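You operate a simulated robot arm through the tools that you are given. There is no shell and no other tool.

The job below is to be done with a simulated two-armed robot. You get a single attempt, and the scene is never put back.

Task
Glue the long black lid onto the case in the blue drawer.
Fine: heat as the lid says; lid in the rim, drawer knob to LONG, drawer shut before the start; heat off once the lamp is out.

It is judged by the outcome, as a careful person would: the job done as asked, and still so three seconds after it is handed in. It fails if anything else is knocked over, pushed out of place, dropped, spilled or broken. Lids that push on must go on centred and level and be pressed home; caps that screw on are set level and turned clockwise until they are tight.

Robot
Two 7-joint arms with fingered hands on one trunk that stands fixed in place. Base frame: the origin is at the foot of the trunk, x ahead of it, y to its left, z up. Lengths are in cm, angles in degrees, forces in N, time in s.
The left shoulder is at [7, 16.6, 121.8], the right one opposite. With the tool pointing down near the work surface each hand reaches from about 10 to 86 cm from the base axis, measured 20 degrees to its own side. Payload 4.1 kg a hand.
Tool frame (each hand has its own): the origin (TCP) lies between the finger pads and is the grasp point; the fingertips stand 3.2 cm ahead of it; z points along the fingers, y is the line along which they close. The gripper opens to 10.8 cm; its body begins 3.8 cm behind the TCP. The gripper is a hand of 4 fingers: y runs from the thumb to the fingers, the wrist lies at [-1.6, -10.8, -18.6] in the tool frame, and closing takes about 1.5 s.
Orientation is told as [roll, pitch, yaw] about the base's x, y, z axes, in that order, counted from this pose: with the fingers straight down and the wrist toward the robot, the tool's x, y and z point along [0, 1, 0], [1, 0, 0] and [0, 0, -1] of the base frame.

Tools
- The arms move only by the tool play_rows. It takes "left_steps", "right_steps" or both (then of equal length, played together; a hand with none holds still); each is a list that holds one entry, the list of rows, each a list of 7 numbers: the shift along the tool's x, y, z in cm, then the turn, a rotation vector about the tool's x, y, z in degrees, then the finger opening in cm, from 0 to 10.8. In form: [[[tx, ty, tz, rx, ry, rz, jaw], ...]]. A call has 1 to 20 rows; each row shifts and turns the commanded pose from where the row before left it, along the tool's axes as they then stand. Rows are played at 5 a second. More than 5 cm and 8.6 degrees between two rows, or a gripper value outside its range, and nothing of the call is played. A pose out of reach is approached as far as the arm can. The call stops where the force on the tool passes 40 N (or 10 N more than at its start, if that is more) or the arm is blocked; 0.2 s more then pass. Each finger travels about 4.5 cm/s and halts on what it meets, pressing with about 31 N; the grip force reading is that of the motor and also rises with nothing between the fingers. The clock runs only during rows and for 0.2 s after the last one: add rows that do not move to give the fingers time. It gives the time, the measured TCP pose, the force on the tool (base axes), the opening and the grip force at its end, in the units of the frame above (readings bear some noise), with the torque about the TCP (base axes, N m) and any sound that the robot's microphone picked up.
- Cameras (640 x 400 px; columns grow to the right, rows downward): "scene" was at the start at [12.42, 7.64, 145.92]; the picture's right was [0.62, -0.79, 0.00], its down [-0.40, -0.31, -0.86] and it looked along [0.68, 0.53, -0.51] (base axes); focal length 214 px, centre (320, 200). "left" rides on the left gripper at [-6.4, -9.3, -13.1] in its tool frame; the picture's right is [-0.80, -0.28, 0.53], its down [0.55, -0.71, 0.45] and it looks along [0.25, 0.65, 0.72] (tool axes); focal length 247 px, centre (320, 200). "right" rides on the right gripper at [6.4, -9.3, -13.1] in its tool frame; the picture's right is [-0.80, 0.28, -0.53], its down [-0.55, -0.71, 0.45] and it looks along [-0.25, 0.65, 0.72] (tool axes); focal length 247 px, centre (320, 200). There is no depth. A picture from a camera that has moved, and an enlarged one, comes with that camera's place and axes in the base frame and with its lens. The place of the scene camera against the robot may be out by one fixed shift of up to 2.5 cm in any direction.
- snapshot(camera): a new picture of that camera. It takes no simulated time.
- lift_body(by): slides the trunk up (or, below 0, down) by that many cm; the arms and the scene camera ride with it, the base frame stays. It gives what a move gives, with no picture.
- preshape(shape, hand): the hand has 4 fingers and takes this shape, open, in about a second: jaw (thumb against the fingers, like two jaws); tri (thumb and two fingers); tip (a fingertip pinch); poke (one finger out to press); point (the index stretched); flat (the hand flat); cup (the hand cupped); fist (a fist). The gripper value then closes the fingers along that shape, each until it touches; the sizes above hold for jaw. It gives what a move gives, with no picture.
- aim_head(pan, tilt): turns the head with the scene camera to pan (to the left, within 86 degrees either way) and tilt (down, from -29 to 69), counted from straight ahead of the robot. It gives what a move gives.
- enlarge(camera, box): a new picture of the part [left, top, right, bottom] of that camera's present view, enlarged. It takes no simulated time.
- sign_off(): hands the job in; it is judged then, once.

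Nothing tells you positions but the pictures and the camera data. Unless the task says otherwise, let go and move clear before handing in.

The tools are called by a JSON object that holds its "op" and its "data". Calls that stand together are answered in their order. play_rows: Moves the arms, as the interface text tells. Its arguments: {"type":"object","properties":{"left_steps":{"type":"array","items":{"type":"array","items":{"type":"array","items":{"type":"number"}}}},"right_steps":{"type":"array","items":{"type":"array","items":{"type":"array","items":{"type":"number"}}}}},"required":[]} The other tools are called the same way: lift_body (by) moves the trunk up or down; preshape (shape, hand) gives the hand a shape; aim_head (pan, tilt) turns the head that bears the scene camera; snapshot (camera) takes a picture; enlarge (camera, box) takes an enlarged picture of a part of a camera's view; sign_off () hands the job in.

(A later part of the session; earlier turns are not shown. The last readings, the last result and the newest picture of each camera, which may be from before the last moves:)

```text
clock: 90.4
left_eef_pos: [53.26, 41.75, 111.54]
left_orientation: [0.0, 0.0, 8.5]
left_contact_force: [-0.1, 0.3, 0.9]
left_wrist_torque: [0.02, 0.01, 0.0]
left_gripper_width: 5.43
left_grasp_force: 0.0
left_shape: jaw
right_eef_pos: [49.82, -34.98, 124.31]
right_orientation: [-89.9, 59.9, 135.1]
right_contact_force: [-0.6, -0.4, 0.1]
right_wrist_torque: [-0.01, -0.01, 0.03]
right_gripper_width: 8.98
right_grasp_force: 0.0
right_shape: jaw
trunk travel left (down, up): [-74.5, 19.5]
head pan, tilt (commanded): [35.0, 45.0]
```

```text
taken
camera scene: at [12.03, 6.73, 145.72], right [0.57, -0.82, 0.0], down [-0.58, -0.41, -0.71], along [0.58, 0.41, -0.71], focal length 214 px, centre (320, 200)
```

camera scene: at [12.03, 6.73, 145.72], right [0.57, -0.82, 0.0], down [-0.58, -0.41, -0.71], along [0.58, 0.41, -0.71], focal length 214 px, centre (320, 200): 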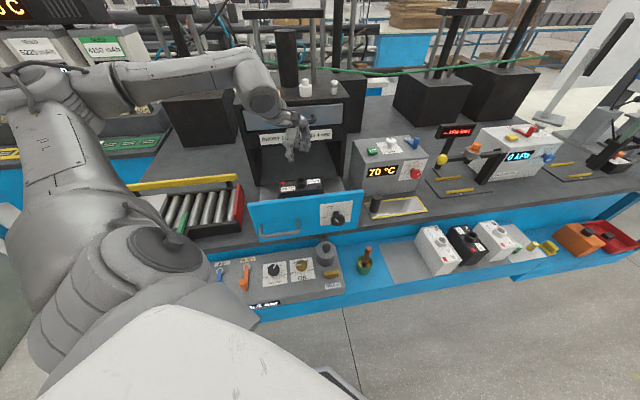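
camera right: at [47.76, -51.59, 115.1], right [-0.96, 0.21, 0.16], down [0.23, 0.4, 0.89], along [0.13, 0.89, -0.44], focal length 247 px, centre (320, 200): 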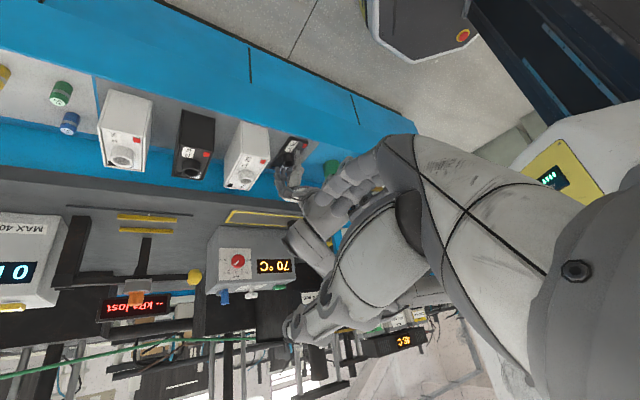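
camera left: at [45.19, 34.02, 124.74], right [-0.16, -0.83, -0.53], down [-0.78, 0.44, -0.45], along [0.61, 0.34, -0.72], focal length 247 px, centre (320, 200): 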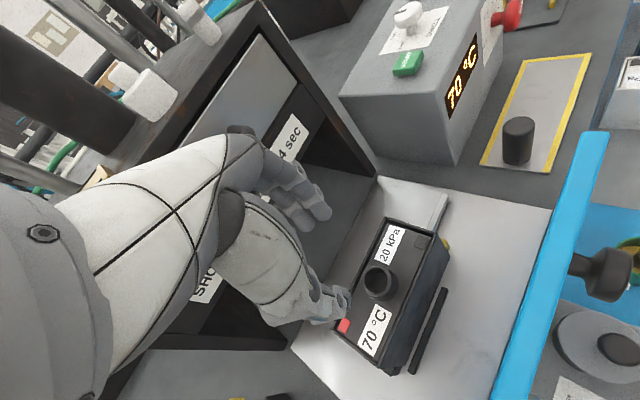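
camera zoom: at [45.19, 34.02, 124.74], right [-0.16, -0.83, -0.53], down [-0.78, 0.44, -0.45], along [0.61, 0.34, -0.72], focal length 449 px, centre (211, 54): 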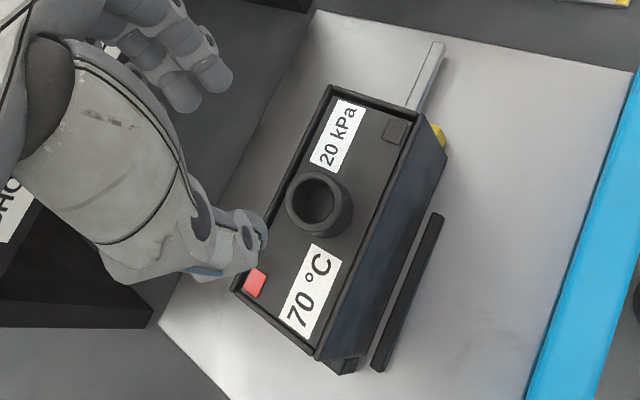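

The lid sits level and centred in the rim, red mark on the left with the text readable. Now I'll bring the left hand back over the panel to find the drawer handle, closing the fingers for pushing.

{"op": "play_rows", "data": {"left_steps": [[[0, 0, -2.5, 0, 0, 0, 4], [-1.6, -4.45, 0, 0, 0, 0, 2], [-1.6, -4.45, 0, 0, 0, 0, 0], [-1.6, -4.45, 0, 0, 0, 0, 0], [-1.6, -4.45, 0, 0, 0, 0, 0], [-1.6, -4.45, 0, 0, 0, 0, 0], [-1.6, -4.45, 0, 0, 0, 0, 0], [0, 0, 0, 0, 0, -7.3, 0], [0, 0, 0, 0, 0, -7.3, 0], [0, 0, 0, 0, 0, -7.3, 0], [0, 0, 0, 0, 0, -7.3, 0], [0, 0, 0, 0, 0, -7.3, 0], [0, 0, 0, 0, 0, 0, 0]]]}}

{"op": "snapshot", "data": {"camera": "left"}}

{"op": "snapshot", "data": {"camera": "scene"}}

```text
clock: 93.2
left_eef_pos: [37.61, 33.38, 113.9]
left_orientation: [0.0, 0.0, 45.1]
left_contact_force: [-0.3, 0.1, -0.2]
left_wrist_torque: [-0.05, 0.02, 0.01]
left_gripper_width: 0.01
left_grasp_force: 30.5
left_shape: jaw
left hand out of reach, approached as far as the arm can: row 5, 6, 7
right_eef_pos: [49.85, -35.01, 124.26]
right_orientation: [-89.9, 60.0, 135.0]
right_contact_force: [0.0, -0.4, -0.2]
right_wrist_torque: [0.0, 0.01, 0.0]
right_gripper_width: 8.98
right_grasp_force: 0.1
right_shape: jaw
trunk travel left (down, up): [-74.5, 19.5]
head pan, tilt (commanded): [35.0, 45.0]
```

```text
taken
camera left: at [35.73, 22.23, 127.15], right [0.36, -0.76, -0.53], down [-0.89, -0.11, -0.45], along [0.28, 0.64, -0.72], focal length 247 px, centre (320, 200)
```

left: 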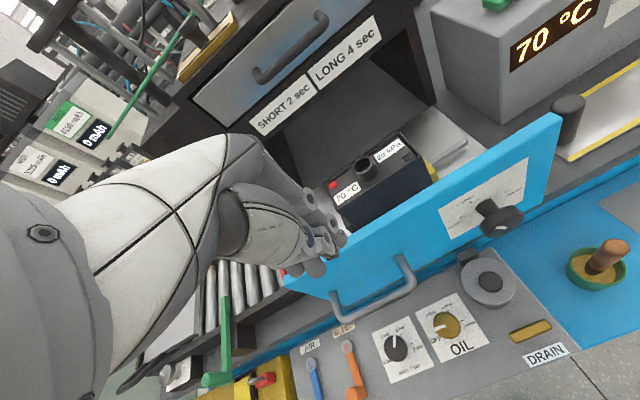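

```text
taken
camera scene: at [11.95, 6.73, 145.72], right [0.57, -0.82, 0.0], down [-0.58, -0.41, -0.71], along [0.58, 0.41, -0.71], focal length 214 px, centre (320, 200)
```

scene: 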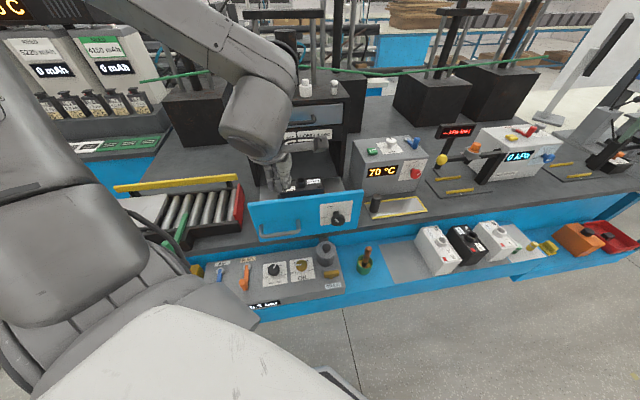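

{"op": "enlarge", "data": {"camera": "left", "box": [270, 210, 470, 340]}}

{"op": "enlarge", "data": {"camera": "scene", "box": [230, 120, 390, 260]}}

```text
3.08 times, centred on (370, 275) of left
camera zoom: at [35.73, 22.23, 127.15], right [0.36, -0.76, -0.53], down [-0.89, -0.11, -0.45], along [0.28, 0.64, -0.72], focal length 760 px, centre (166, -31)
```

zoom: 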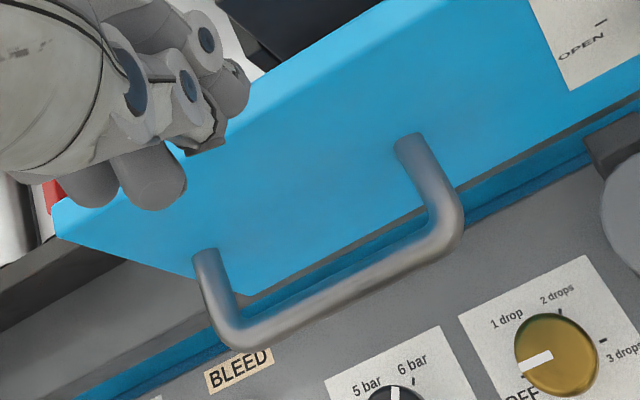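

```text
2.86 times, centred on (310, 190) of scene
camera zoom: at [11.95, 6.73, 145.72], right [0.57, -0.82, 0.0], down [-0.58, -0.41, -0.71], along [0.58, 0.41, -0.71], focal length 613 px, centre (349, 229)
```

zoom: 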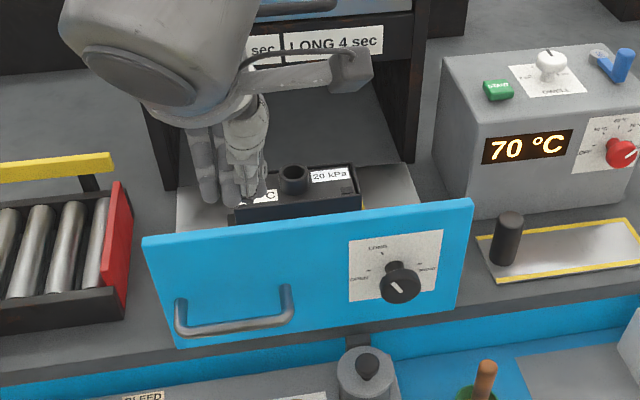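

The handle bar is at s≈49.6, too close to the shoulder for the left hand to get in front. I'll first push on the panel's top middle with the closed fingertips, so the hand comes down just in front of the panel top.

{"op": "play_rows", "data": {"left_steps": [[[-2.9, -0.2, 0, 0, 0, 0, 0], [-2.9, 0, 0, 0, 0, 0, 0], [0, 0, 3.4, 0, 0, 0, 0], [0, 0, 3, 0, 0, 0, 0], [0, 0, 2.5, 0, 0, 0, 0], [0, 0, 1.5, 0, 0, 0, 0], [0, 0, 0, 0, 0, 0, 0]]]}}

{"op": "snapshot", "data": {"camera": "left"}}

{"op": "enlarge", "data": {"camera": "scene", "box": [230, 100, 390, 240]}}

```text
clock: 94.8
left_eef_pos: [41.58, 28.9, 103.47]
left_orientation: [0.1, 0.0, 45.0]
left_contact_force: [0.2, -0.2, 0.1]
left_wrist_torque: [-0.01, 0.0, 0.02]
left_gripper_width: 0.02
left_grasp_force: 31.1
left_shape: jaw
right_eef_pos: [49.91, -35.28, 124.14]
right_orientation: [-90.0, 60.0, 134.9]
right_contact_force: [0.4, -0.2, -0.2]
right_wrist_torque: [-0.01, 0.01, 0.01]
right_gripper_width: 8.98
right_grasp_force: 0.0
right_shape: jaw
trunk travel left (down, up): [-74.5, 19.5]
head pan, tilt (commanded): [35.0, 45.0]
```

```text
taken
camera left: at [39.61, 17.94, 116.69], right [0.36, -0.76, -0.53], down [-0.89, -0.11, -0.45], along [0.28, 0.64, -0.72], focal length 247 px, centre (320, 200)
```

left: 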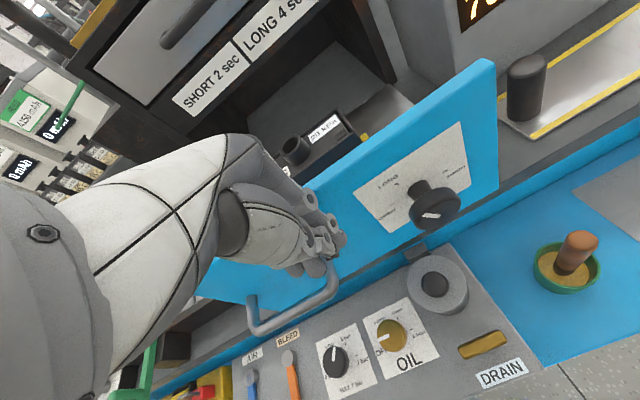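

```text
2.86 times, centred on (310, 170) of scene
camera zoom: at [11.96, 6.61, 145.73], right [0.57, -0.82, 0.0], down [-0.58, -0.41, -0.71], along [0.58, 0.41, -0.71], focal length 613 px, centre (349, 286)
```

zoom: 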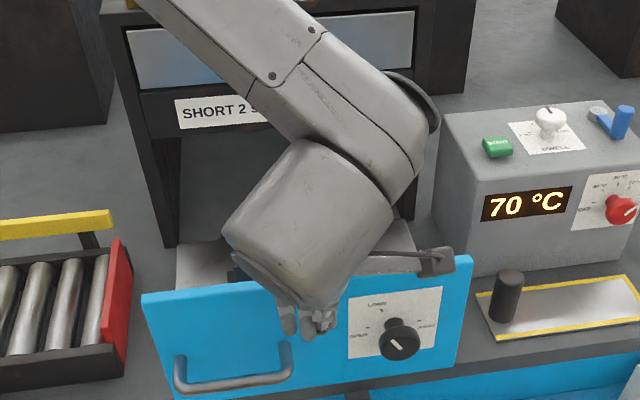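

The hand is in front of the panel with nothing touched. Pushing the drawer in slowly.

{"op": "play_rows", "data": {"left_steps": [[[0, 1, 0, 0, 0, 0, 0], [0, 1, 0, 0, 0, 0, 0], [0, 1, 0, 0, 0, 0, 0], [0, 1, 0, 0, 0, 0, 0], [0, 1, 0, 0, 0, 0, 0], [0, 1, 0, 0, 0, 0, 0], [0, 0, 0, 0, 0, 0, 0]]]}}

{"op": "snapshot", "data": {"camera": "left"}}

{"op": "enlarge", "data": {"camera": "scene", "box": [230, 100, 390, 240]}}

```text
clock: 96.4
left_eef_pos: [45.76, 33.43, 103.51]
left_orientation: [0.0, 0.0, 45.0]
left_contact_force: [0.1, -0.5, 1.2]
left_wrist_torque: [0.01, 0.02, -0.01]
left_gripper_width: 0.0
left_grasp_force: 31.2
left_shape: jaw
right_eef_pos: [49.77, -35.17, 124.28]
right_orientation: [-90.0, 59.8, 134.9]
right_contact_force: [0.4, 0.2, -0.9]
right_wrist_torque: [0.0, 0.0, 0.05]
right_gripper_width: 8.98
right_grasp_force: 0.0
right_shape: jaw
trunk travel left (down, up): [-74.5, 19.5]
head pan, tilt (commanded): [35.0, 45.0]
```

```text
taken
camera left: at [43.84, 22.32, 116.73], right [0.36, -0.76, -0.53], down [-0.89, -0.11, -0.45], along [0.28, 0.64, -0.72], focal length 247 px, centre (320, 200)
```

left: 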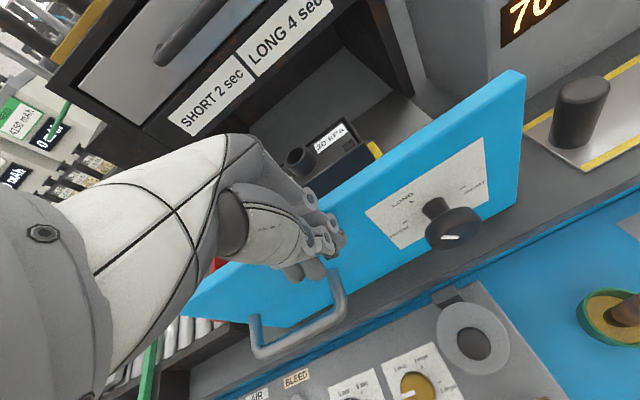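

```text
2.86 times, centred on (310, 170) of scene
camera zoom: at [11.95, 6.63, 145.73], right [0.57, -0.82, 0.0], down [-0.58, -0.41, -0.71], along [0.58, 0.41, -0.71], focal length 613 px, centre (349, 286)
```

zoom: 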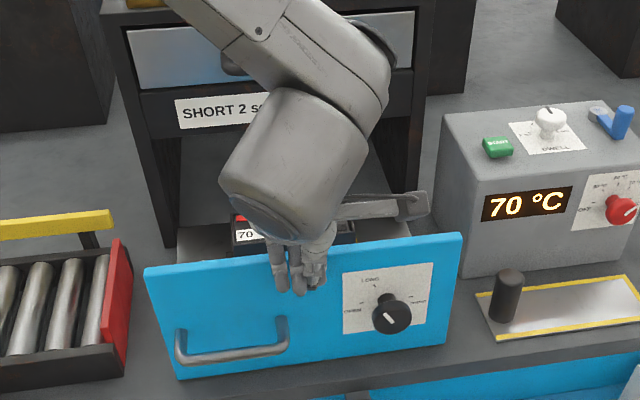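

The drawer slides in freely with almost no force. I'll keep pushing to about s=69 and check.

{"op": "play_rows", "data": {"left_steps": [[[0, 1.2, 0, 0, 0, 0, 0], [0, 1.2, 0, 0, 0, 0, 0], [0, 1.2, 0, 0, 0, 0, 0], [0, 1.2, 0, 0, 0, 0, 0], [0, 1.2, 0, 0, 0, 0, 0], [0, 1.2, 0, 0, 0, 0, 0], [0, 1.2, 0, 0, 0, 0, 0], [0, 1.2, 0, 0, 0, 0, 0], [0, 1.2, 0, 0, 0, 0, 0], [0, 1.2, 0, 0, 0, 0, 0], [0, 0, 0, 0, 0, 0, 0]]]}}

{"op": "snapshot", "data": {"camera": "left"}}

{"op": "snapshot", "data": {"camera": "scene"}}

{"op": "enlarge", "data": {"camera": "scene", "box": [230, 80, 390, 240]}}

```text
clock: 98.8
left_eef_pos: [54.53, 41.84, 103.55]
left_orientation: [0.0, -0.1, 45.1]
left_contact_force: [-1.2, -0.4, 1.6]
left_wrist_torque: [0.03, 0.02, 0.0]
left_gripper_width: 0.01
left_grasp_force: 31.6
left_shape: jaw
right_eef_pos: [49.78, -35.19, 124.27]
right_orientation: [-90.0, 59.9, 134.9]
right_contact_force: [-0.9, -0.2, -0.7]
right_wrist_torque: [-0.01, 0.0, 0.01]
right_gripper_width: 8.97
right_grasp_force: 0.1
right_shape: jaw
trunk travel left (down, up): [-74.5, 19.5]
head pan, tilt (commanded): [35.0, 45.0]
```

```text
taken
camera left: at [52.42, 30.65, 116.72], right [0.36, -0.76, -0.53], down [-0.89, -0.11, -0.45], along [0.28, 0.64, -0.72], focal length 247 px, centre (320, 200)
```

left: 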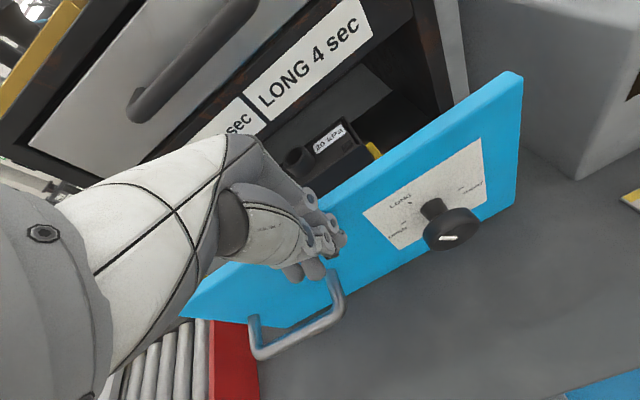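

```text
taken
camera scene: at [11.93, 6.65, 145.73], right [0.57, -0.82, 0.0], down [-0.58, -0.41, -0.71], along [0.58, 0.41, -0.71], focal length 214 px, centre (320, 200)
```

scene: 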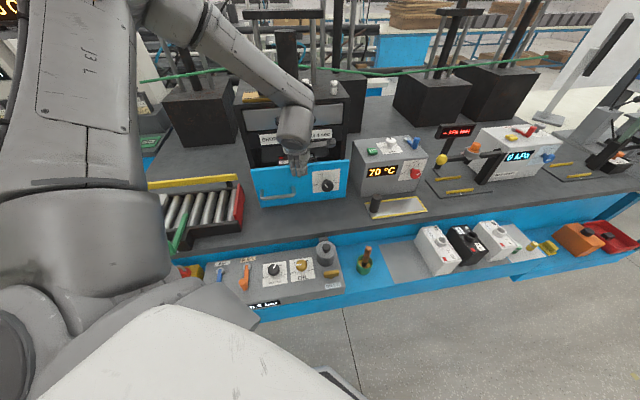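

```text
2.50 times, centred on (310, 160) of scene
camera zoom: at [11.93, 6.65, 145.73], right [0.57, -0.82, 0.0], down [-0.58, -0.41, -0.71], along [0.58, 0.41, -0.71], focal length 536 px, centre (345, 300)
```

zoom: 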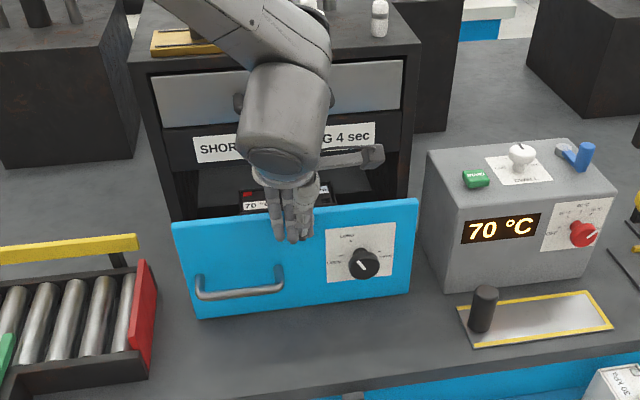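

{"op": "play_rows", "data": {"left_steps": [[[0, 1, 0, 0, 0, 0, 0], [0, 1, 0, 0, 0, 0, 0], [0, 1, 0, 0, 0, 0, 0], [0, 1, 0, 0, 0, 0, 0], [0, 0, 0, 0, 0, 0, 0]]]}}

{"op": "snapshot", "data": {"camera": "left"}}

{"op": "enlarge", "data": {"camera": "scene", "box": [230, 80, 390, 240]}}

```text
clock: 100.0
left_eef_pos: [57.21, 44.75, 103.69]
left_orientation: [0.0, 0.0, 45.0]
left_contact_force: [-0.4, -0.6, 1.7]
left_wrist_torque: [0.02, -0.01, 0.04]
left_gripper_width: 0.0
left_grasp_force: 31.4
left_shape: jaw
right_eef_pos: [49.7, -35.13, 124.3]
right_orientation: [-90.1, 59.9, 134.8]
right_contact_force: [0.0, 0.0, 0.1]
right_wrist_torque: [-0.01, 0.0, -0.01]
right_gripper_width: 8.99
right_grasp_force: 0.1
right_shape: jaw
trunk travel left (down, up): [-74.5, 19.5]
head pan, tilt (commanded): [35.0, 45.0]
```

```text
taken
camera left: at [55.25, 33.65, 116.73], right [0.36, -0.76, -0.53], down [-0.89, -0.11, -0.45], along [0.28, 0.64, -0.72], focal length 247 px, centre (320, 200)
```

left: 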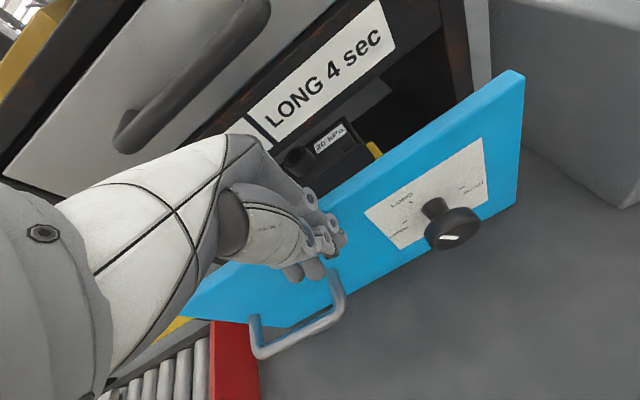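

```text
2.50 times, centred on (310, 160) of scene
camera zoom: at [11.94, 6.64, 145.73], right [0.57, -0.82, 0.0], down [-0.58, -0.41, -0.71], along [0.58, 0.41, -0.71], focal length 536 px, centre (345, 300)
```

zoom: 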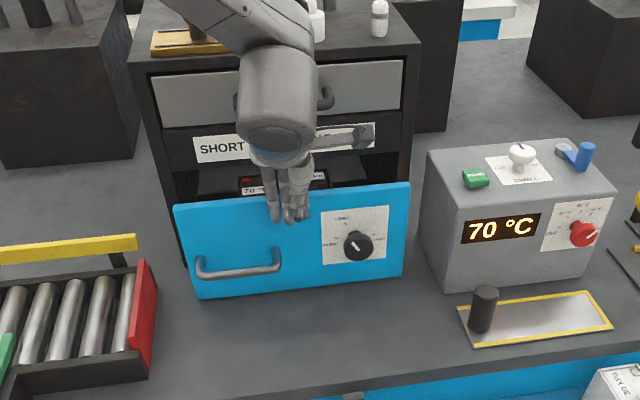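

Panel front is now near s=73.6 with ~8 cm left. To avoid the knuckles meeting the machine front I'll switch to pushing the handle bar from in front, which the left hand can reach now.

{"op": "play_rows", "data": {"left_steps": [[[0, -1.5, 0, 0, 0, 0, 0], [0, -1.5, -3, 0, 0, 0, 0], [2.2, -3, -3, 0, 0, 0, 0], [3.2, -3, -1, 0, 0, 0, 0], [3.1, -2.5, 0, 0, 0, 0, 0], [0, 0, 3, 0, 0, 0, 0], [0, 0, 4, 0, 0, 0, 0], [0, 0, 4, 0, 0, 0, 0], [0, 0, 3.5, 0, 0, 0, 0], [0, 0, 0, 0, 0, 0, 0]]]}}

{"op": "snapshot", "data": {"camera": "left"}}

{"op": "enlarge", "data": {"camera": "scene", "box": [230, 80, 390, 240]}}

```text
clock: 102.2
left_eef_pos: [42.89, 42.34, 96.31]
left_orientation: [0.0, 0.1, 45.0]
left_contact_force: [1.2, -0.3, -0.8]
left_wrist_torque: [0.0, 0.01, 0.01]
left_gripper_width: 0.02
left_grasp_force: 30.9
left_shape: jaw
right_eef_pos: [49.73, -35.06, 124.38]
right_orientation: [-90.0, 60.0, 134.9]
right_contact_force: [-0.1, -0.1, 0.5]
right_wrist_torque: [0.02, 0.04, -0.01]
right_gripper_width: 9.01
right_grasp_force: 0.0
right_shape: jaw
trunk travel left (down, up): [-74.5, 19.5]
head pan, tilt (commanded): [35.0, 45.0]
```

```text
taken
camera left: at [40.93, 31.25, 109.41], right [0.36, -0.76, -0.53], down [-0.89, -0.11, -0.45], along [0.28, 0.64, -0.72], focal length 247 px, centre (320, 200)
```

left: 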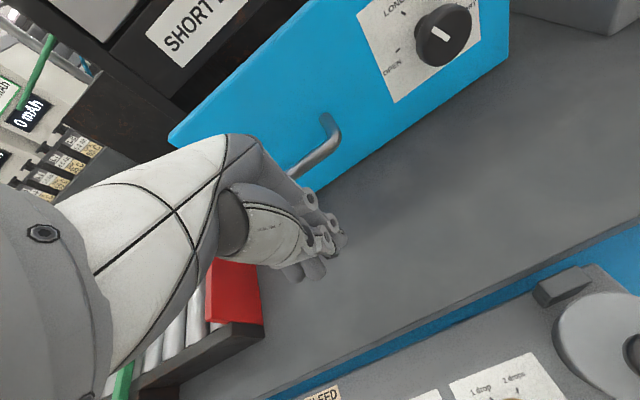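

```text
2.50 times, centred on (310, 160) of scene
camera zoom: at [11.88, 6.69, 145.73], right [0.57, -0.82, 0.0], down [-0.58, -0.41, -0.71], along [0.58, 0.41, -0.71], focal length 536 px, centre (345, 300)
```

zoom: 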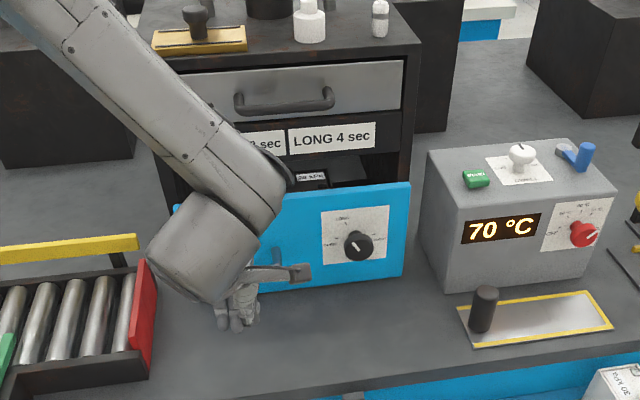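

Hand is in front of the handle bar. Moving forward to push the drawer the rest of the way, slower near the end.

{"op": "play_rows", "data": {"left_steps": [[[0, 1.5, 0, 0, 0, 0, 0], [0, 1.5, 0, 0, 0, 0, 0], [0, 1.5, 0, 0, 0, 0, 0], [0, 1.2, 0, 0, 0, 0, 0], [0, 1, 0, 0, 0, 0, 0], [0, 1, 0, 0, 0, 0, 0], [0, 1, 0, 0, 0, 0, 0], [0, 1, 0, 0, 0, 0, 0], [0, 1, 0, 0, 0, 0, 0], [0, 0, 0, 0, 0, 0, 0]]]}}

{"op": "snapshot", "data": {"camera": "left"}}

{"op": "enlarge", "data": {"camera": "scene", "box": [230, 80, 390, 240]}}

```text
clock: 104.4
left_eef_pos: [50.58, 49.91, 96.03]
left_orientation: [0.0, 0.0, 45.0]
left_contact_force: [-0.4, -0.1, 0.4]
left_wrist_torque: [-0.02, -0.01, 0.0]
left_gripper_width: 0.0
left_grasp_force: 31.2
left_shape: jaw
right_eef_pos: [49.78, -35.22, 124.25]
right_orientation: [-90.0, 59.9, 135.0]
right_contact_force: [0.7, 0.0, 0.1]
right_wrist_torque: [-0.01, -0.02, -0.03]
right_gripper_width: 9.0
right_grasp_force: 0.0
right_shape: jaw
trunk travel left (down, up): [-74.5, 19.5]
head pan, tilt (commanded): [35.0, 45.0]
```

```text
taken
camera left: at [48.62, 38.88, 109.2], right [0.36, -0.76, -0.53], down [-0.89, -0.11, -0.45], along [0.28, 0.64, -0.72], focal length 247 px, centre (320, 200)
```

left: 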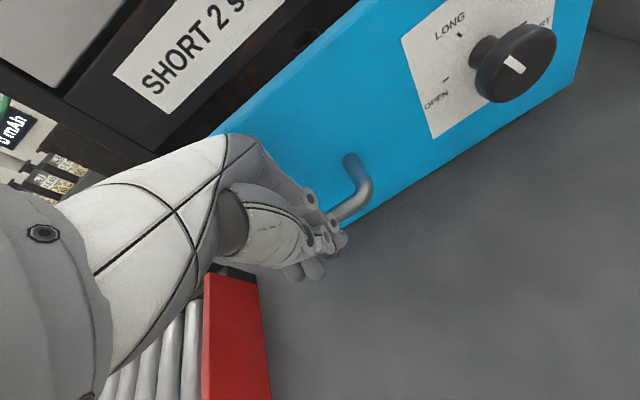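

```text
2.50 times, centred on (310, 160) of scene
camera zoom: at [11.96, 6.66, 145.72], right [0.57, -0.82, 0.0], down [-0.58, -0.41, -0.71], along [0.58, 0.41, -0.71], focal length 536 px, centre (345, 300)
```

zoom: 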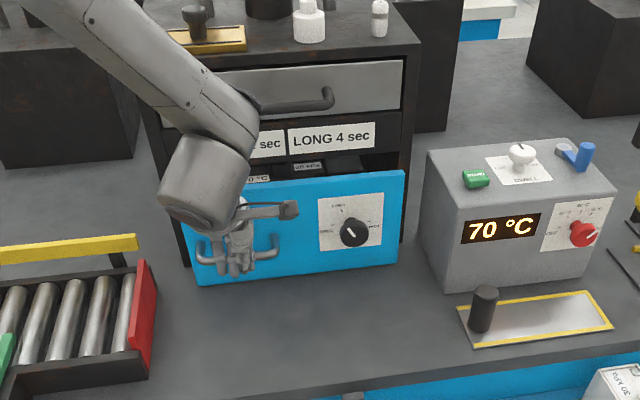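

{"op": "play_rows", "data": {"left_steps": [[[0, 0.8, 0, 0, 0, 0, 0], [0, 0.8, 0, 0, 0, 0, 0], [0, 0.8, 0, 0, 0, 0, 0], [0, 0.7, 0, 0, 0, 0, 0], [0, 0.6, 0, 0, 0, 0, 0], [0, 0.5, 0, 0, 0, 0, 0], [0, 0, 0, 0, 0, 0, 0]]]}}

{"op": "snapshot", "data": {"camera": "left"}}

{"op": "enlarge", "data": {"camera": "scene", "box": [230, 80, 390, 240]}}

```text
clock: 106.0
left_eef_pos: [53.61, 52.91, 96.11]
left_orientation: [0.0, -0.1, 44.9]
left_contact_force: [0.7, -0.4, 0.1]
left_wrist_torque: [0.03, 0.01, -0.01]
left_gripper_width: 0.0
left_grasp_force: 31.0
left_shape: jaw
right_eef_pos: [49.88, -35.17, 124.29]
right_orientation: [-90.1, 59.9, 134.9]
right_contact_force: [-0.1, -0.4, -0.3]
right_wrist_torque: [0.03, -0.03, 0.0]
right_gripper_width: 8.98
right_grasp_force: 0.0
right_shape: jaw
trunk travel left (down, up): [-74.5, 19.5]
head pan, tilt (commanded): [35.0, 45.0]
```

```text
taken
camera left: at [51.66, 41.95, 109.26], right [0.36, -0.76, -0.53], down [-0.89, -0.11, -0.45], along [0.28, 0.64, -0.72], focal length 247 px, centre (320, 200)
```

left: 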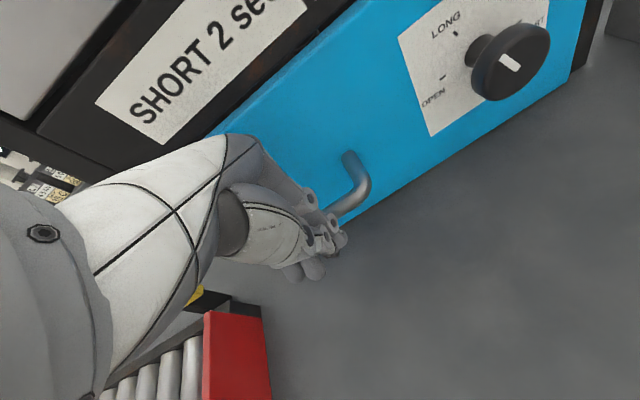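

```text
2.50 times, centred on (310, 160) of scene
camera zoom: at [11.98, 6.7, 145.72], right [0.57, -0.82, 0.0], down [-0.58, -0.41, -0.71], along [0.58, 0.41, -0.71], focal length 536 px, centre (345, 300)
```

zoom: 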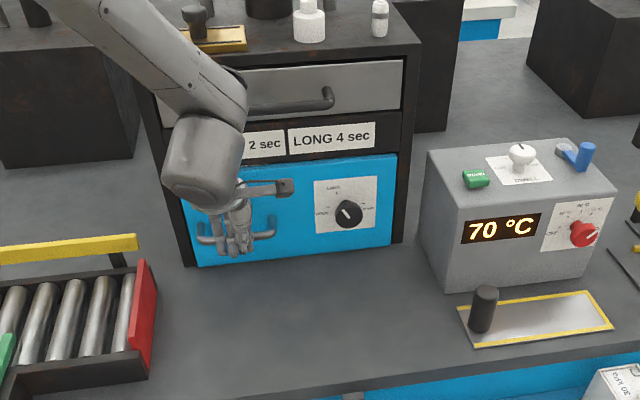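

Nearly flush with the frame. I'll keep pushing in small steps until the drawer stops.

{"op": "play_rows", "data": {"left_steps": [[[0, 0.4, 0, 0, 0, 0, 0], [0, 0.4, 0, 0, 0, 0, 0], [0, 0.4, 0, 0, 0, 0, 0], [0, 0.4, 0, 0, 0, 0, 0], [0, 0.4, 0, 0, 0, 0, 0], [0, 0, 0, 0, 0, 0, 0]]]}}

{"op": "enlarge", "data": {"camera": "scene", "box": [250, 100, 370, 200]}}

{"op": "snapshot", "data": {"camera": "left"}}

```text
clock: 107.4
left_eef_pos: [54.84, 53.98, 96.23]
left_orientation: [0.0, 0.0, 45.0]
left_contact_force: [-15.8, -16.6, -1.6]
left_wrist_torque: [-0.4, 0.32, -0.26]
left_gripper_width: 0.03
left_grasp_force: 31.2
left_shape: jaw
right_eef_pos: [49.47, -35.4, 124.29]
right_orientation: [-90.3, 59.9, 134.7]
right_contact_force: [0.2, -0.6, 1.1]
right_wrist_torque: [0.0, 0.02, -0.02]
right_gripper_width: 8.98
right_grasp_force: 0.1
right_shape: jaw
trunk travel left (down, up): [-74.5, 19.5]
head pan, tilt (commanded): [35.0, 45.0]
```

```text
4.00 times, centred on (310, 150) of scene
camera zoom: at [11.69, 6.41, 145.75], right [0.57, -0.82, 0.0], down [-0.58, -0.4, -0.71], along [0.58, 0.41, -0.71], focal length 858 px, centre (360, 400)
```

zoom: 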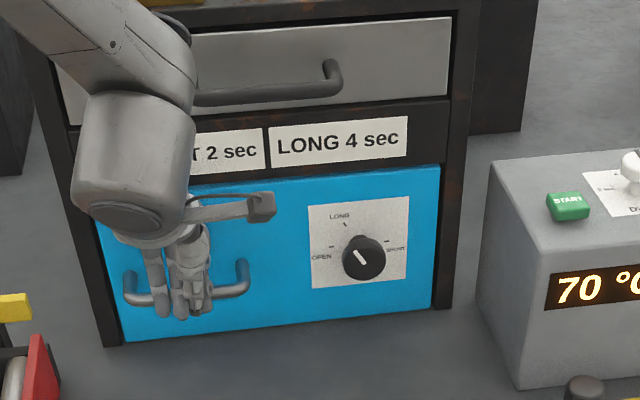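

```text
taken
camera left: at [52.86, 43.11, 109.39], right [0.36, -0.76, -0.53], down [-0.89, -0.11, -0.45], along [0.28, 0.64, -0.72], focal length 247 px, centre (320, 200)
```

left: 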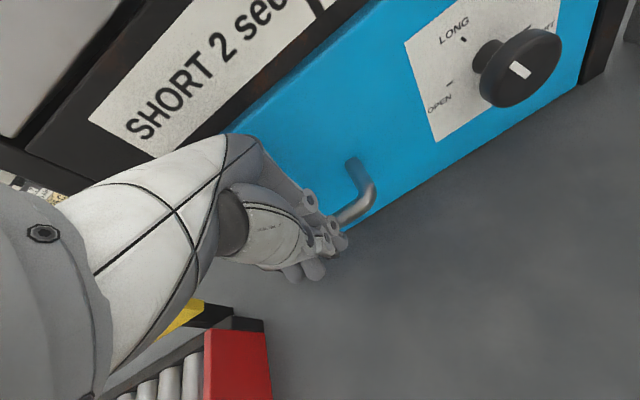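

The push met a firm stop at 23 N. I'll back the hand off and look at whether the drawer is fully flush.

{"op": "play_rows", "data": {"left_steps": [[[0, -0.8, 0, 0, 0, 0, 0], [0, -2, 0, 0, 0, 0, 0], [0, -3, 0, 0, 0, 0, 0], [0, -4, -1, 0, 0, 0, 0], [0, -4, -2, 0, 0, 0, 0], [0, -3, -3, 0, 0, 0, 0], [0, 0, -3, 0, 0, 0, 0], [0, 0, 0, 0, 0, 0, 0]]]}}

{"op": "snapshot", "data": {"camera": "left"}}

{"op": "enlarge", "data": {"camera": "scene", "box": [240, 80, 380, 200]}}

```text
clock: 109.2
left_eef_pos: [43.07, 42.53, 105.05]
left_orientation: [0.1, 0.0, 45.0]
left_contact_force: [0.4, 0.0, -0.3]
left_wrist_torque: [-0.01, 0.0, -0.03]
left_gripper_width: 0.0
left_grasp_force: 30.5
left_shape: jaw
right_eef_pos: [49.86, -35.12, 124.3]
right_orientation: [-89.9, 59.9, 134.9]
right_contact_force: [0.7, 0.1, -0.3]
right_wrist_torque: [0.01, -0.02, -0.01]
right_gripper_width: 8.97
right_grasp_force: 0.0
right_shape: jaw
trunk travel left (down, up): [-74.5, 19.5]
head pan, tilt (commanded): [35.0, 45.0]
```

```text
taken
camera left: at [41.23, 31.46, 118.24], right [0.36, -0.76, -0.53], down [-0.89, -0.11, -0.45], along [0.28, 0.64, -0.72], focal length 247 px, centre (320, 200)
```

left: 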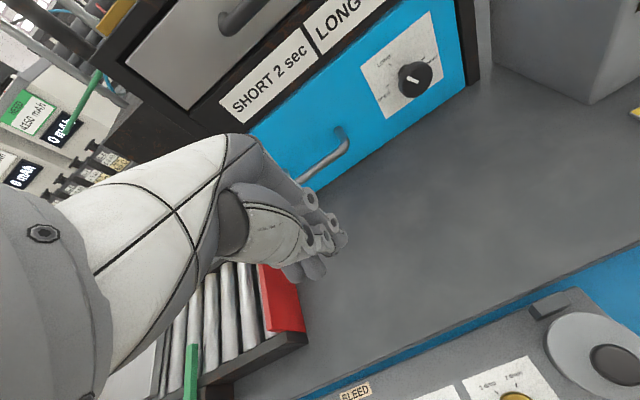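

```text
3.33 times, centred on (310, 140) of scene
camera zoom: at [12.06, 6.67, 145.71], right [0.57, -0.82, 0.0], down [-0.58, -0.41, -0.71], along [0.58, 0.41, -0.71], focal length 715 px, centre (353, 400)
```

zoom: 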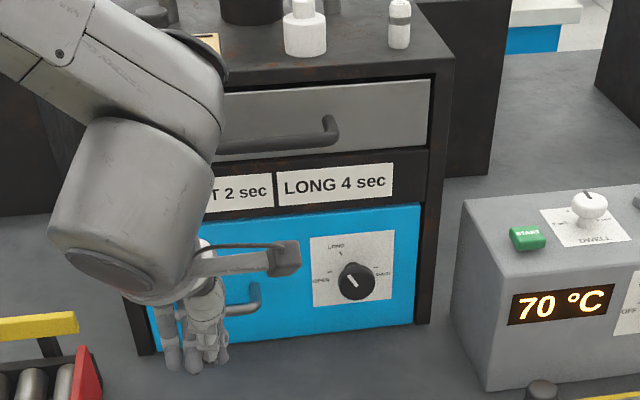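

{"op": "enlarge", "data": {"camera": "left", "box": [240, 0, 500, 200]}}

{"op": "enlarge", "data": {"camera": "scene", "box": [310, 120, 390, 190]}}

```text
2.00 times, centred on (370, 100) of left
camera zoom: at [41.23, 31.46, 118.24], right [0.36, -0.76, -0.53], down [-0.89, -0.11, -0.45], along [0.28, 0.64, -0.72], focal length 494 px, centre (220, 400)
```

zoom: 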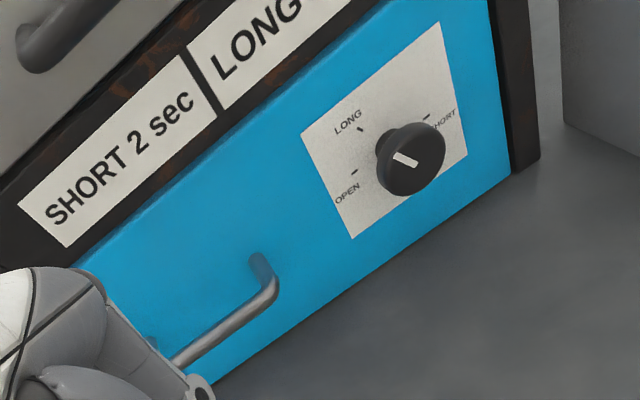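

```text
5.71 times, centred on (350, 155) of scene
camera zoom: at [12.06, 6.67, 145.71], right [0.57, -0.82, 0.0], down [-0.58, -0.41, -0.71], along [0.58, 0.41, -0.71], focal length 1226 px, centre (149, 457)
```

zoom: 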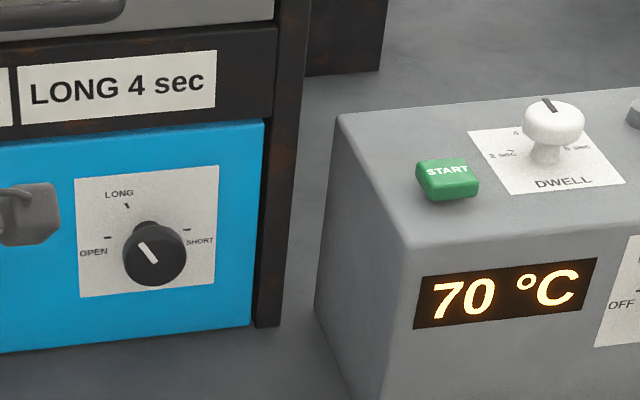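

The drawer is shut flush, the knob is on LONG, DWELL is at 4 sec and heat reads 70 °C. Next I'll take the left hand up and over to the START button for a closer look.

{"op": "play_rows", "data": {"left_steps": [[[0, 0, -4.3, 0, 0, 0, 0], [0, 0, -4.3, 0, 0, 0, 0], [0, 0, -4.3, 0, 0, 0, 0], [-4.29, 1.16, 0, 0, 0, 0, 0], [-4.29, 1.16, 0, 0, 0, 0, 0], [-4.29, 1.16, 0, 0, 0, 0, 0], [-4.29, 1.16, 0, 0, 0, 0, 0], [-4.29, 1.16, 0, 0, 0, 0, 0], [-4.29, 1.16, 0, 0, 0, 0, 0], [-4.29, 1.16, 0, 0, 0, 0, 0], [0, 0, 0, 0, 0, 7, 0], [0, 0, 0, 0, 0, 7, 0], [0, 0, 0, 0, 0, 7, 0], [0, 0, 0, 0, 0, 7, 0], [0, 0, 0, 0, 0, 7, 0], [0, 0, 0, 0, 0, 0, 0]]]}}

{"op": "snapshot", "data": {"camera": "left"}}

{"op": "snapshot", "data": {"camera": "scene"}}

```text
clock: 112.6
left_eef_pos: [63.53, 32.08, 118.68]
left_orientation: [0.0, 0.0, 9.9]
left_contact_force: [-0.1, -1.1, 0.2]
left_wrist_torque: [0.0, 0.03, 0.01]
left_gripper_width: 0.0
left_grasp_force: 31.1
left_shape: jaw
left hand out of reach, approached as far as the arm can: row 9, 10
right_eef_pos: [49.82, -35.11, 124.35]
right_orientation: [-90.0, 59.9, 134.8]
right_contact_force: [0.1, 0.0, 0.0]
right_wrist_torque: [-0.01, -0.01, 0.01]
right_gripper_width: 8.97
right_grasp_force: 0.1
right_shape: jaw
trunk travel left (down, up): [-74.5, 19.5]
head pan, tilt (commanded): [35.0, 45.0]
```

```text
taken
camera left: at [55.54, 24.12, 131.87], right [-0.14, -0.83, -0.53], down [-0.79, 0.42, -0.45], along [0.6, 0.36, -0.72], focal length 247 px, centre (320, 200)
```

left: 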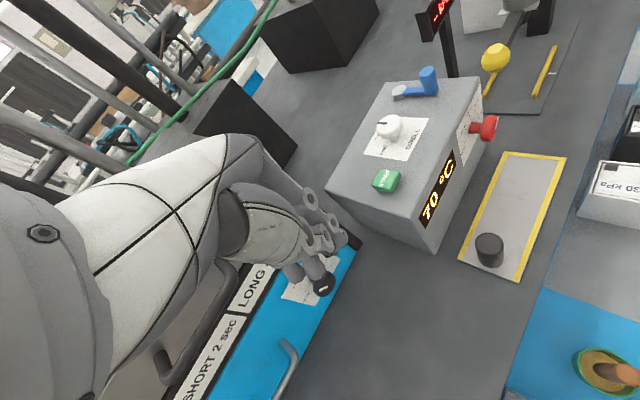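

```text
taken
camera scene: at [12.02, 6.64, 145.72], right [0.57, -0.82, 0.0], down [-0.58, -0.41, -0.71], along [0.58, 0.41, -0.71], focal length 214 px, centre (320, 200)
```

scene: 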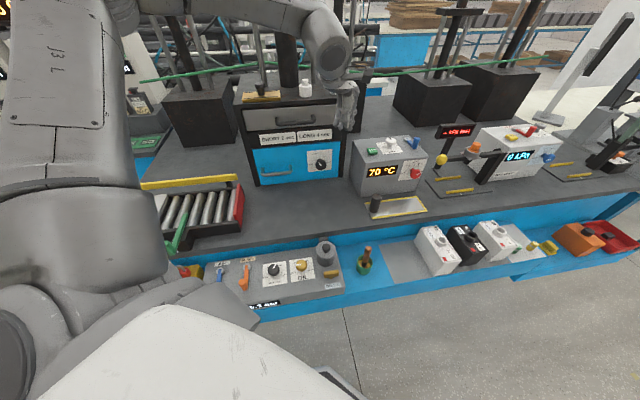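

START is at about [76.9, 27.7, 103.4]. I'll move above it, still high.

{"op": "play_rows", "data": {"left_steps": [[[-2.2, 4.0, 0, 0, 0, 0, 0], [-2.2, 4.0, 0, 0, 0, 0, 0], [-2.2, 4.0, 0, 0, 0, 0, 0], [0, 0, 2.5, 0, 0, 0, 0], [0, 0, 2.5, 0, 0, 0, 0], [0, 0, 0, 0, 0, 0, 0]]]}}

{"op": "snapshot", "data": {"camera": "left"}}

{"op": "enlarge", "data": {"camera": "scene", "box": [320, 70, 460, 200]}}

```text
clock: 114.0
left_eef_pos: [68.56, 31.66, 114.72]
left_orientation: [-0.1, -0.1, 9.9]
left_contact_force: [-0.6, 0.0, -0.3]
left_wrist_torque: [-0.01, -0.01, -0.03]
left_gripper_width: 0.0
left_grasp_force: 31.1
left_shape: jaw
left hand out of reach, approached as far as the arm can: row 2, 3, 4, 5
right_eef_pos: [49.9, -35.1, 124.32]
right_orientation: [-90.0, 59.9, 134.8]
right_contact_force: [0.0, 0.2, -0.3]
right_wrist_torque: [0.0, 0.0, 0.03]
right_gripper_width: 8.98
right_grasp_force: 0.0
right_shape: jaw
trunk travel left (down, up): [-74.5, 19.5]
head pan, tilt (commanded): [35.0, 45.0]
```

```text
taken
camera left: at [60.62, 23.67, 127.97], right [-0.14, -0.84, -0.53], down [-0.79, 0.42, -0.45], along [0.6, 0.36, -0.72], focal length 247 px, centre (320, 200)
```

left: 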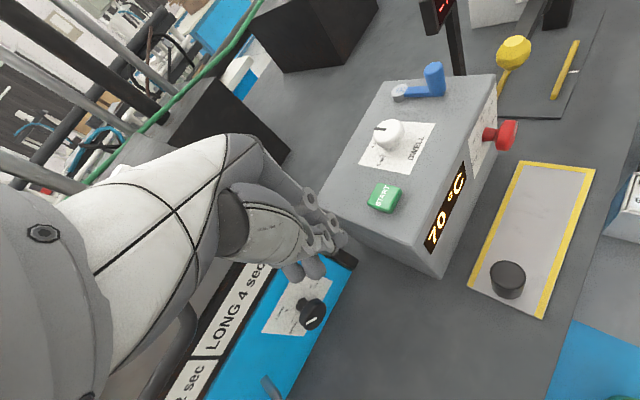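

```text
3.08 times, centred on (390, 135) of scene
camera zoom: at [11.94, 6.63, 145.73], right [0.57, -0.82, 0.0], down [-0.58, -0.41, -0.71], along [0.58, 0.41, -0.71], focal length 660 px, centre (105, 400)
```

zoom: 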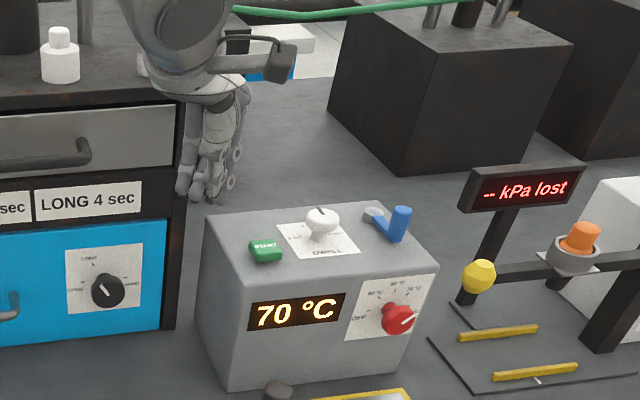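

The wrist bend limits reach at this height. Raising the trunk will let the forearm slope down and should extend the reach.

{"op": "lift_body", "data": {"by": 16}}

{"op": "play_rows", "data": {"left_steps": [[[0, 0, 4, 0, 0, 0, 0], [0, 0, 4, 0, 0, 0, 0], [-1.0, 3.0, 3, 0, 0, 0, 0], [-1.0, 3.0, 0, 0, 0, 0, 0], [-1.0, 2.0, 0, 0, 0, 0, 0], [0, 0, 0, 0, 0, 0, 0]]]}}

{"op": "snapshot", "data": {"camera": "left"}}

{"op": "snapshot", "data": {"camera": "scene"}}

```text
clock: 115.8
left_eef_pos: [68.71, 31.66, 130.66]
left_orientation: [-0.2, -0.1, 10.0]
left_contact_force: [-0.1, 1.0, 0.0]
left_wrist_torque: [0.0, 0.02, -0.01]
left_gripper_width: 0.0
left_grasp_force: 30.7
left_shape: jaw
right_eef_pos: [49.78, -35.19, 140.3]
right_orientation: [-89.9, 60.0, 135.0]
right_contact_force: [0.2, -0.3, 0.2]
right_wrist_torque: [0.01, 0.02, 0.01]
right_gripper_width: 8.95
right_grasp_force: 0.1
right_shape: jaw
trunk travel left (down, up): [-90.5, 3.5]
head pan, tilt (commanded): [35.0, 45.0]
```

```text
clock: 117.2
left_eef_pos: [67.93, 34.69, 125.27]
left_orientation: [-0.1, -0.1, 10.0]
left_contact_force: [0.4, -0.8, -0.1]
left_wrist_torque: [-0.01, 0.0, -0.04]
left_gripper_width: 0.02
left_grasp_force: 31.0
left_shape: jaw
left hand out of reach, approached as far as the arm can: row 1, 2, 3, 4, 5
right_eef_pos: [49.74, -35.27, 140.2]
right_orientation: [-90.0, 60.0, 134.8]
right_contact_force: [-0.4, -0.4, 0.0]
right_wrist_torque: [0.04, 0.0, 0.01]
right_gripper_width: 8.98
right_grasp_force: 0.1
right_shape: jaw
trunk travel left (down, up): [-90.5, 3.5]
head pan, tilt (commanded): [35.0, 45.0]
```

```text
taken
camera left: at [60.01, 26.72, 138.49], right [-0.14, -0.84, -0.53], down [-0.79, 0.42, -0.45], along [0.6, 0.36, -0.72], focal length 247 px, centre (320, 200)
```

left: 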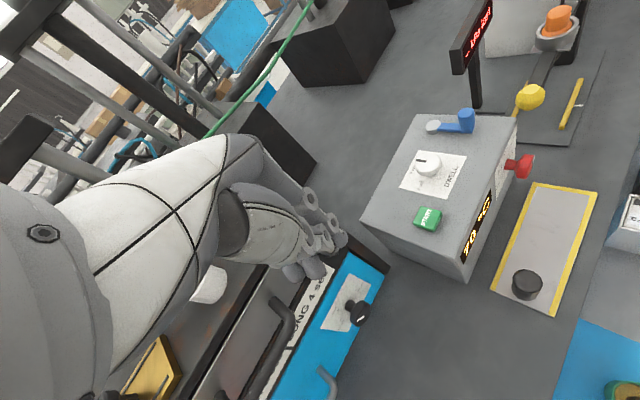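

```text
taken
camera scene: at [11.99, 6.69, 161.72], right [0.57, -0.82, 0.0], down [-0.58, -0.41, -0.71], along [0.58, 0.41, -0.71], focal length 214 px, centre (320, 200)
```

scene: 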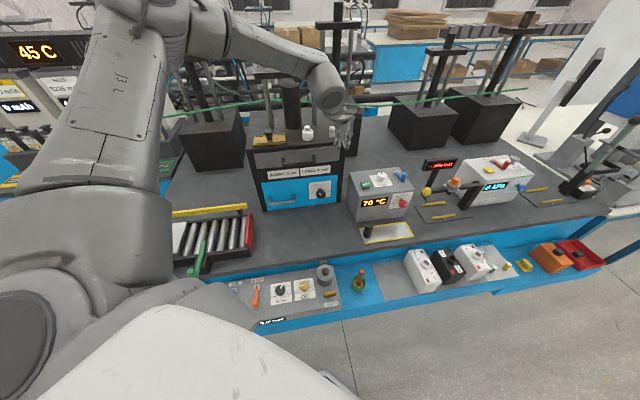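

Still limited with the hand straight down, so I'll tilt the fingers forward about 45° to free the wrist. That will also bring the fingertips out ahead for the button.

{"op": "play_rows", "data": {"left_steps": [[[0, 0, 0, -7.5, 0, 0, 0], [0, 0, 0, -7.5, 0, 0, 0], [0, 0, 0, -7.5, 0, 0, 0], [0, 0, 0, -7.5, 0, 0, 0], [0, 0, 0, -7.5, 0, 0, 0], [0, 0, 0, -7.5, 0, 0, 0], [0, 0, 0, 0, 0, 0, 0]]]}}

{"op": "snapshot", "data": {"camera": "left"}}

{"op": "snapshot", "data": {"camera": "scene"}}

```text
clock: 118.8
left_eef_pos: [68.09, 34.12, 126.24]
left_orientation: [0.0, -37.2, 10.2]
left_contact_force: [0.0, -1.5, 0.3]
left_wrist_torque: [-0.02, 0.0, 0.03]
left_gripper_width: 0.0
left_grasp_force: 31.3
left_shape: jaw
left hand out of reach, approached as far as the arm can: row 5, 6
right_eef_pos: [49.98, -35.09, 140.22]
right_orientation: [-90.0, 59.8, 135.0]
right_contact_force: [-0.9, -0.6, 0.1]
right_wrist_torque: [0.02, -0.03, 0.02]
right_gripper_width: 9.0
right_grasp_force: 0.1
right_shape: jaw
trunk travel left (down, up): [-90.5, 3.5]
head pan, tilt (commanded): [35.0, 45.0]
```

```text
taken
camera left: at [54.28, 25.07, 131.19], right [0.24, -0.77, -0.6], down [-0.39, 0.49, -0.78], along [0.89, 0.41, -0.18], focal length 247 px, centre (320, 200)
```

left: 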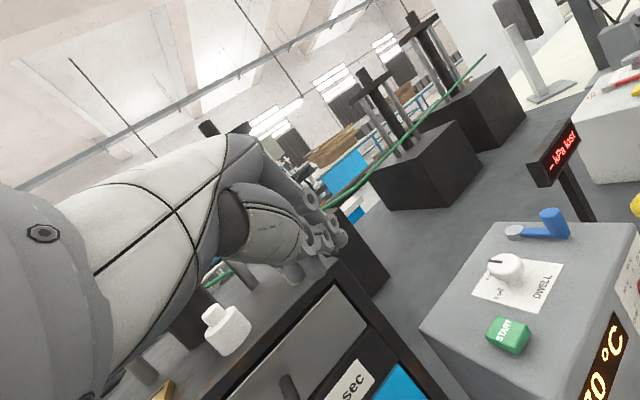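

```text
taken
camera scene: at [12.0, 6.7, 161.72], right [0.57, -0.82, 0.0], down [-0.58, -0.41, -0.71], along [0.58, 0.41, -0.71], focal length 214 px, centre (320, 200)
```

scene: 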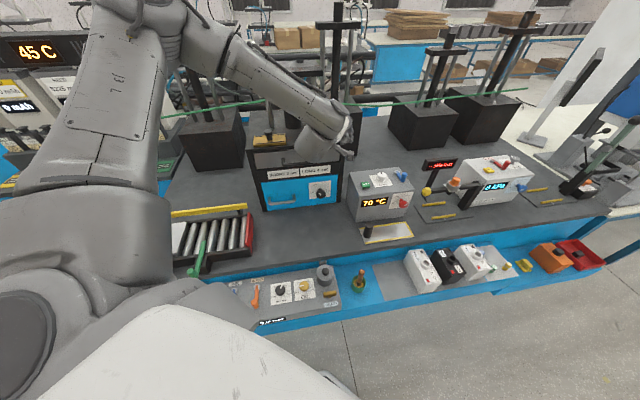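

I'll try descending from this tilted pose and see how the arm responds.

{"op": "play_rows", "data": {"left_steps": [[[0, -1.8, 2.4, 0, 0, 0, 0], [0, -1.8, 2.4, 0, 0, 0, 0], [0, -1.8, 2.4, 0, 0, 0, 0], [0, 0, 0, 0, 0, 0, 0]]]}}

```text
clock: 119.8
left_eef_pos: [68.04, 34.22, 125.69]
left_orientation: [0.1, -36.7, 10.4]
left_contact_force: [-0.6, 1.2, -0.2]
left_wrist_torque: [-0.03, -0.04, 0.02]
left_gripper_width: 0.03
left_grasp_force: 31.2
left_shape: jaw
left hand out of reach, approached as far as the arm can: row 1, 2, 3
right_eef_pos: [49.87, -35.02, 140.23]
right_orientation: [-90.0, 59.8, 135.0]
right_contact_force: [-0.1, -0.1, -0.1]
right_wrist_torque: [0.0, -0.04, 0.0]
right_gripper_width: 8.99
right_grasp_force: 0.1
right_shape: jaw
trunk travel left (down, up): [-90.5, 3.5]
head pan, tilt (commanded): [35.0, 45.0]
```

The left arm is boxed in by its joint limits here, so the right hand, which already reached this box, will press START. First I'll retract the left hand to a safe spot.

{"op": "play_rows", "data": {"left_steps": [[[0, -3.2, -2.4, 0, 0, 0, 0], [0, -3.2, -2.4, 0, 0, 0, 0], [0, -3.2, -2.4, 0, 0, 0, 0], [0, -3.2, -2.4, 0, 0, 0, 0], [0, -3.2, -2.4, 0, 0, 0, 0], [0, -3.2, -2.4, 0, 0, 0, 0], [0, 0, 0, 7.4, 0, 0, 0], [0, 0, 0, 7.4, 0, 0, 0], [0, 0, 0, 7.4, 0, 0, 0], [0, 0, 0, 7.4, 0, 0, 0], [0, 0, 0, 7.4, 0, 0, 0], [0, 0, 0, 0, 0, 0, 0]]]}}

{"op": "snapshot", "data": {"camera": "scene"}}

```text
clock: 122.4
left_eef_pos: [51.29, 30.69, 127.61]
left_orientation: [0.0, -0.1, 10.2]
left_contact_force: [-0.6, 0.8, -0.6]
left_wrist_torque: [0.0, -0.01, -0.01]
left_gripper_width: 0.01
left_grasp_force: 31.1
left_shape: jaw
left hand out of reach, approached as far as the arm can: row 2, 3, 5, 6
right_eef_pos: [49.83, -35.04, 140.26]
right_orientation: [-89.8, 59.9, 135.0]
right_contact_force: [0.2, -1.2, 0.4]
right_wrist_torque: [0.02, 0.03, 0.0]
right_gripper_width: 8.98
right_grasp_force: 0.1
right_shape: jaw
trunk travel left (down, up): [-90.5, 3.5]
head pan, tilt (commanded): [35.0, 45.0]
```

```text
taken
camera scene: at [11.99, 6.73, 161.72], right [0.57, -0.82, 0.0], down [-0.58, -0.41, -0.71], along [0.58, 0.41, -0.71], focal length 214 px, centre (320, 200)
```

scene: 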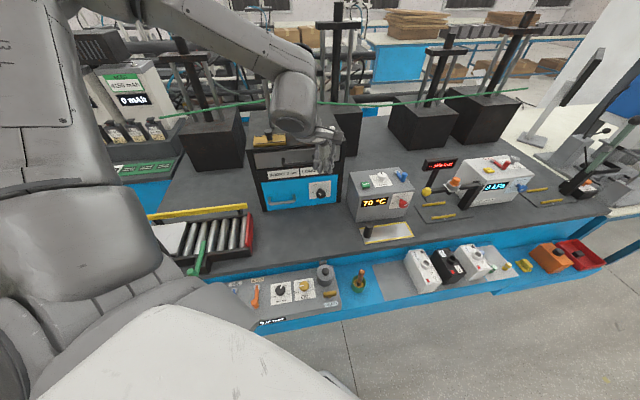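

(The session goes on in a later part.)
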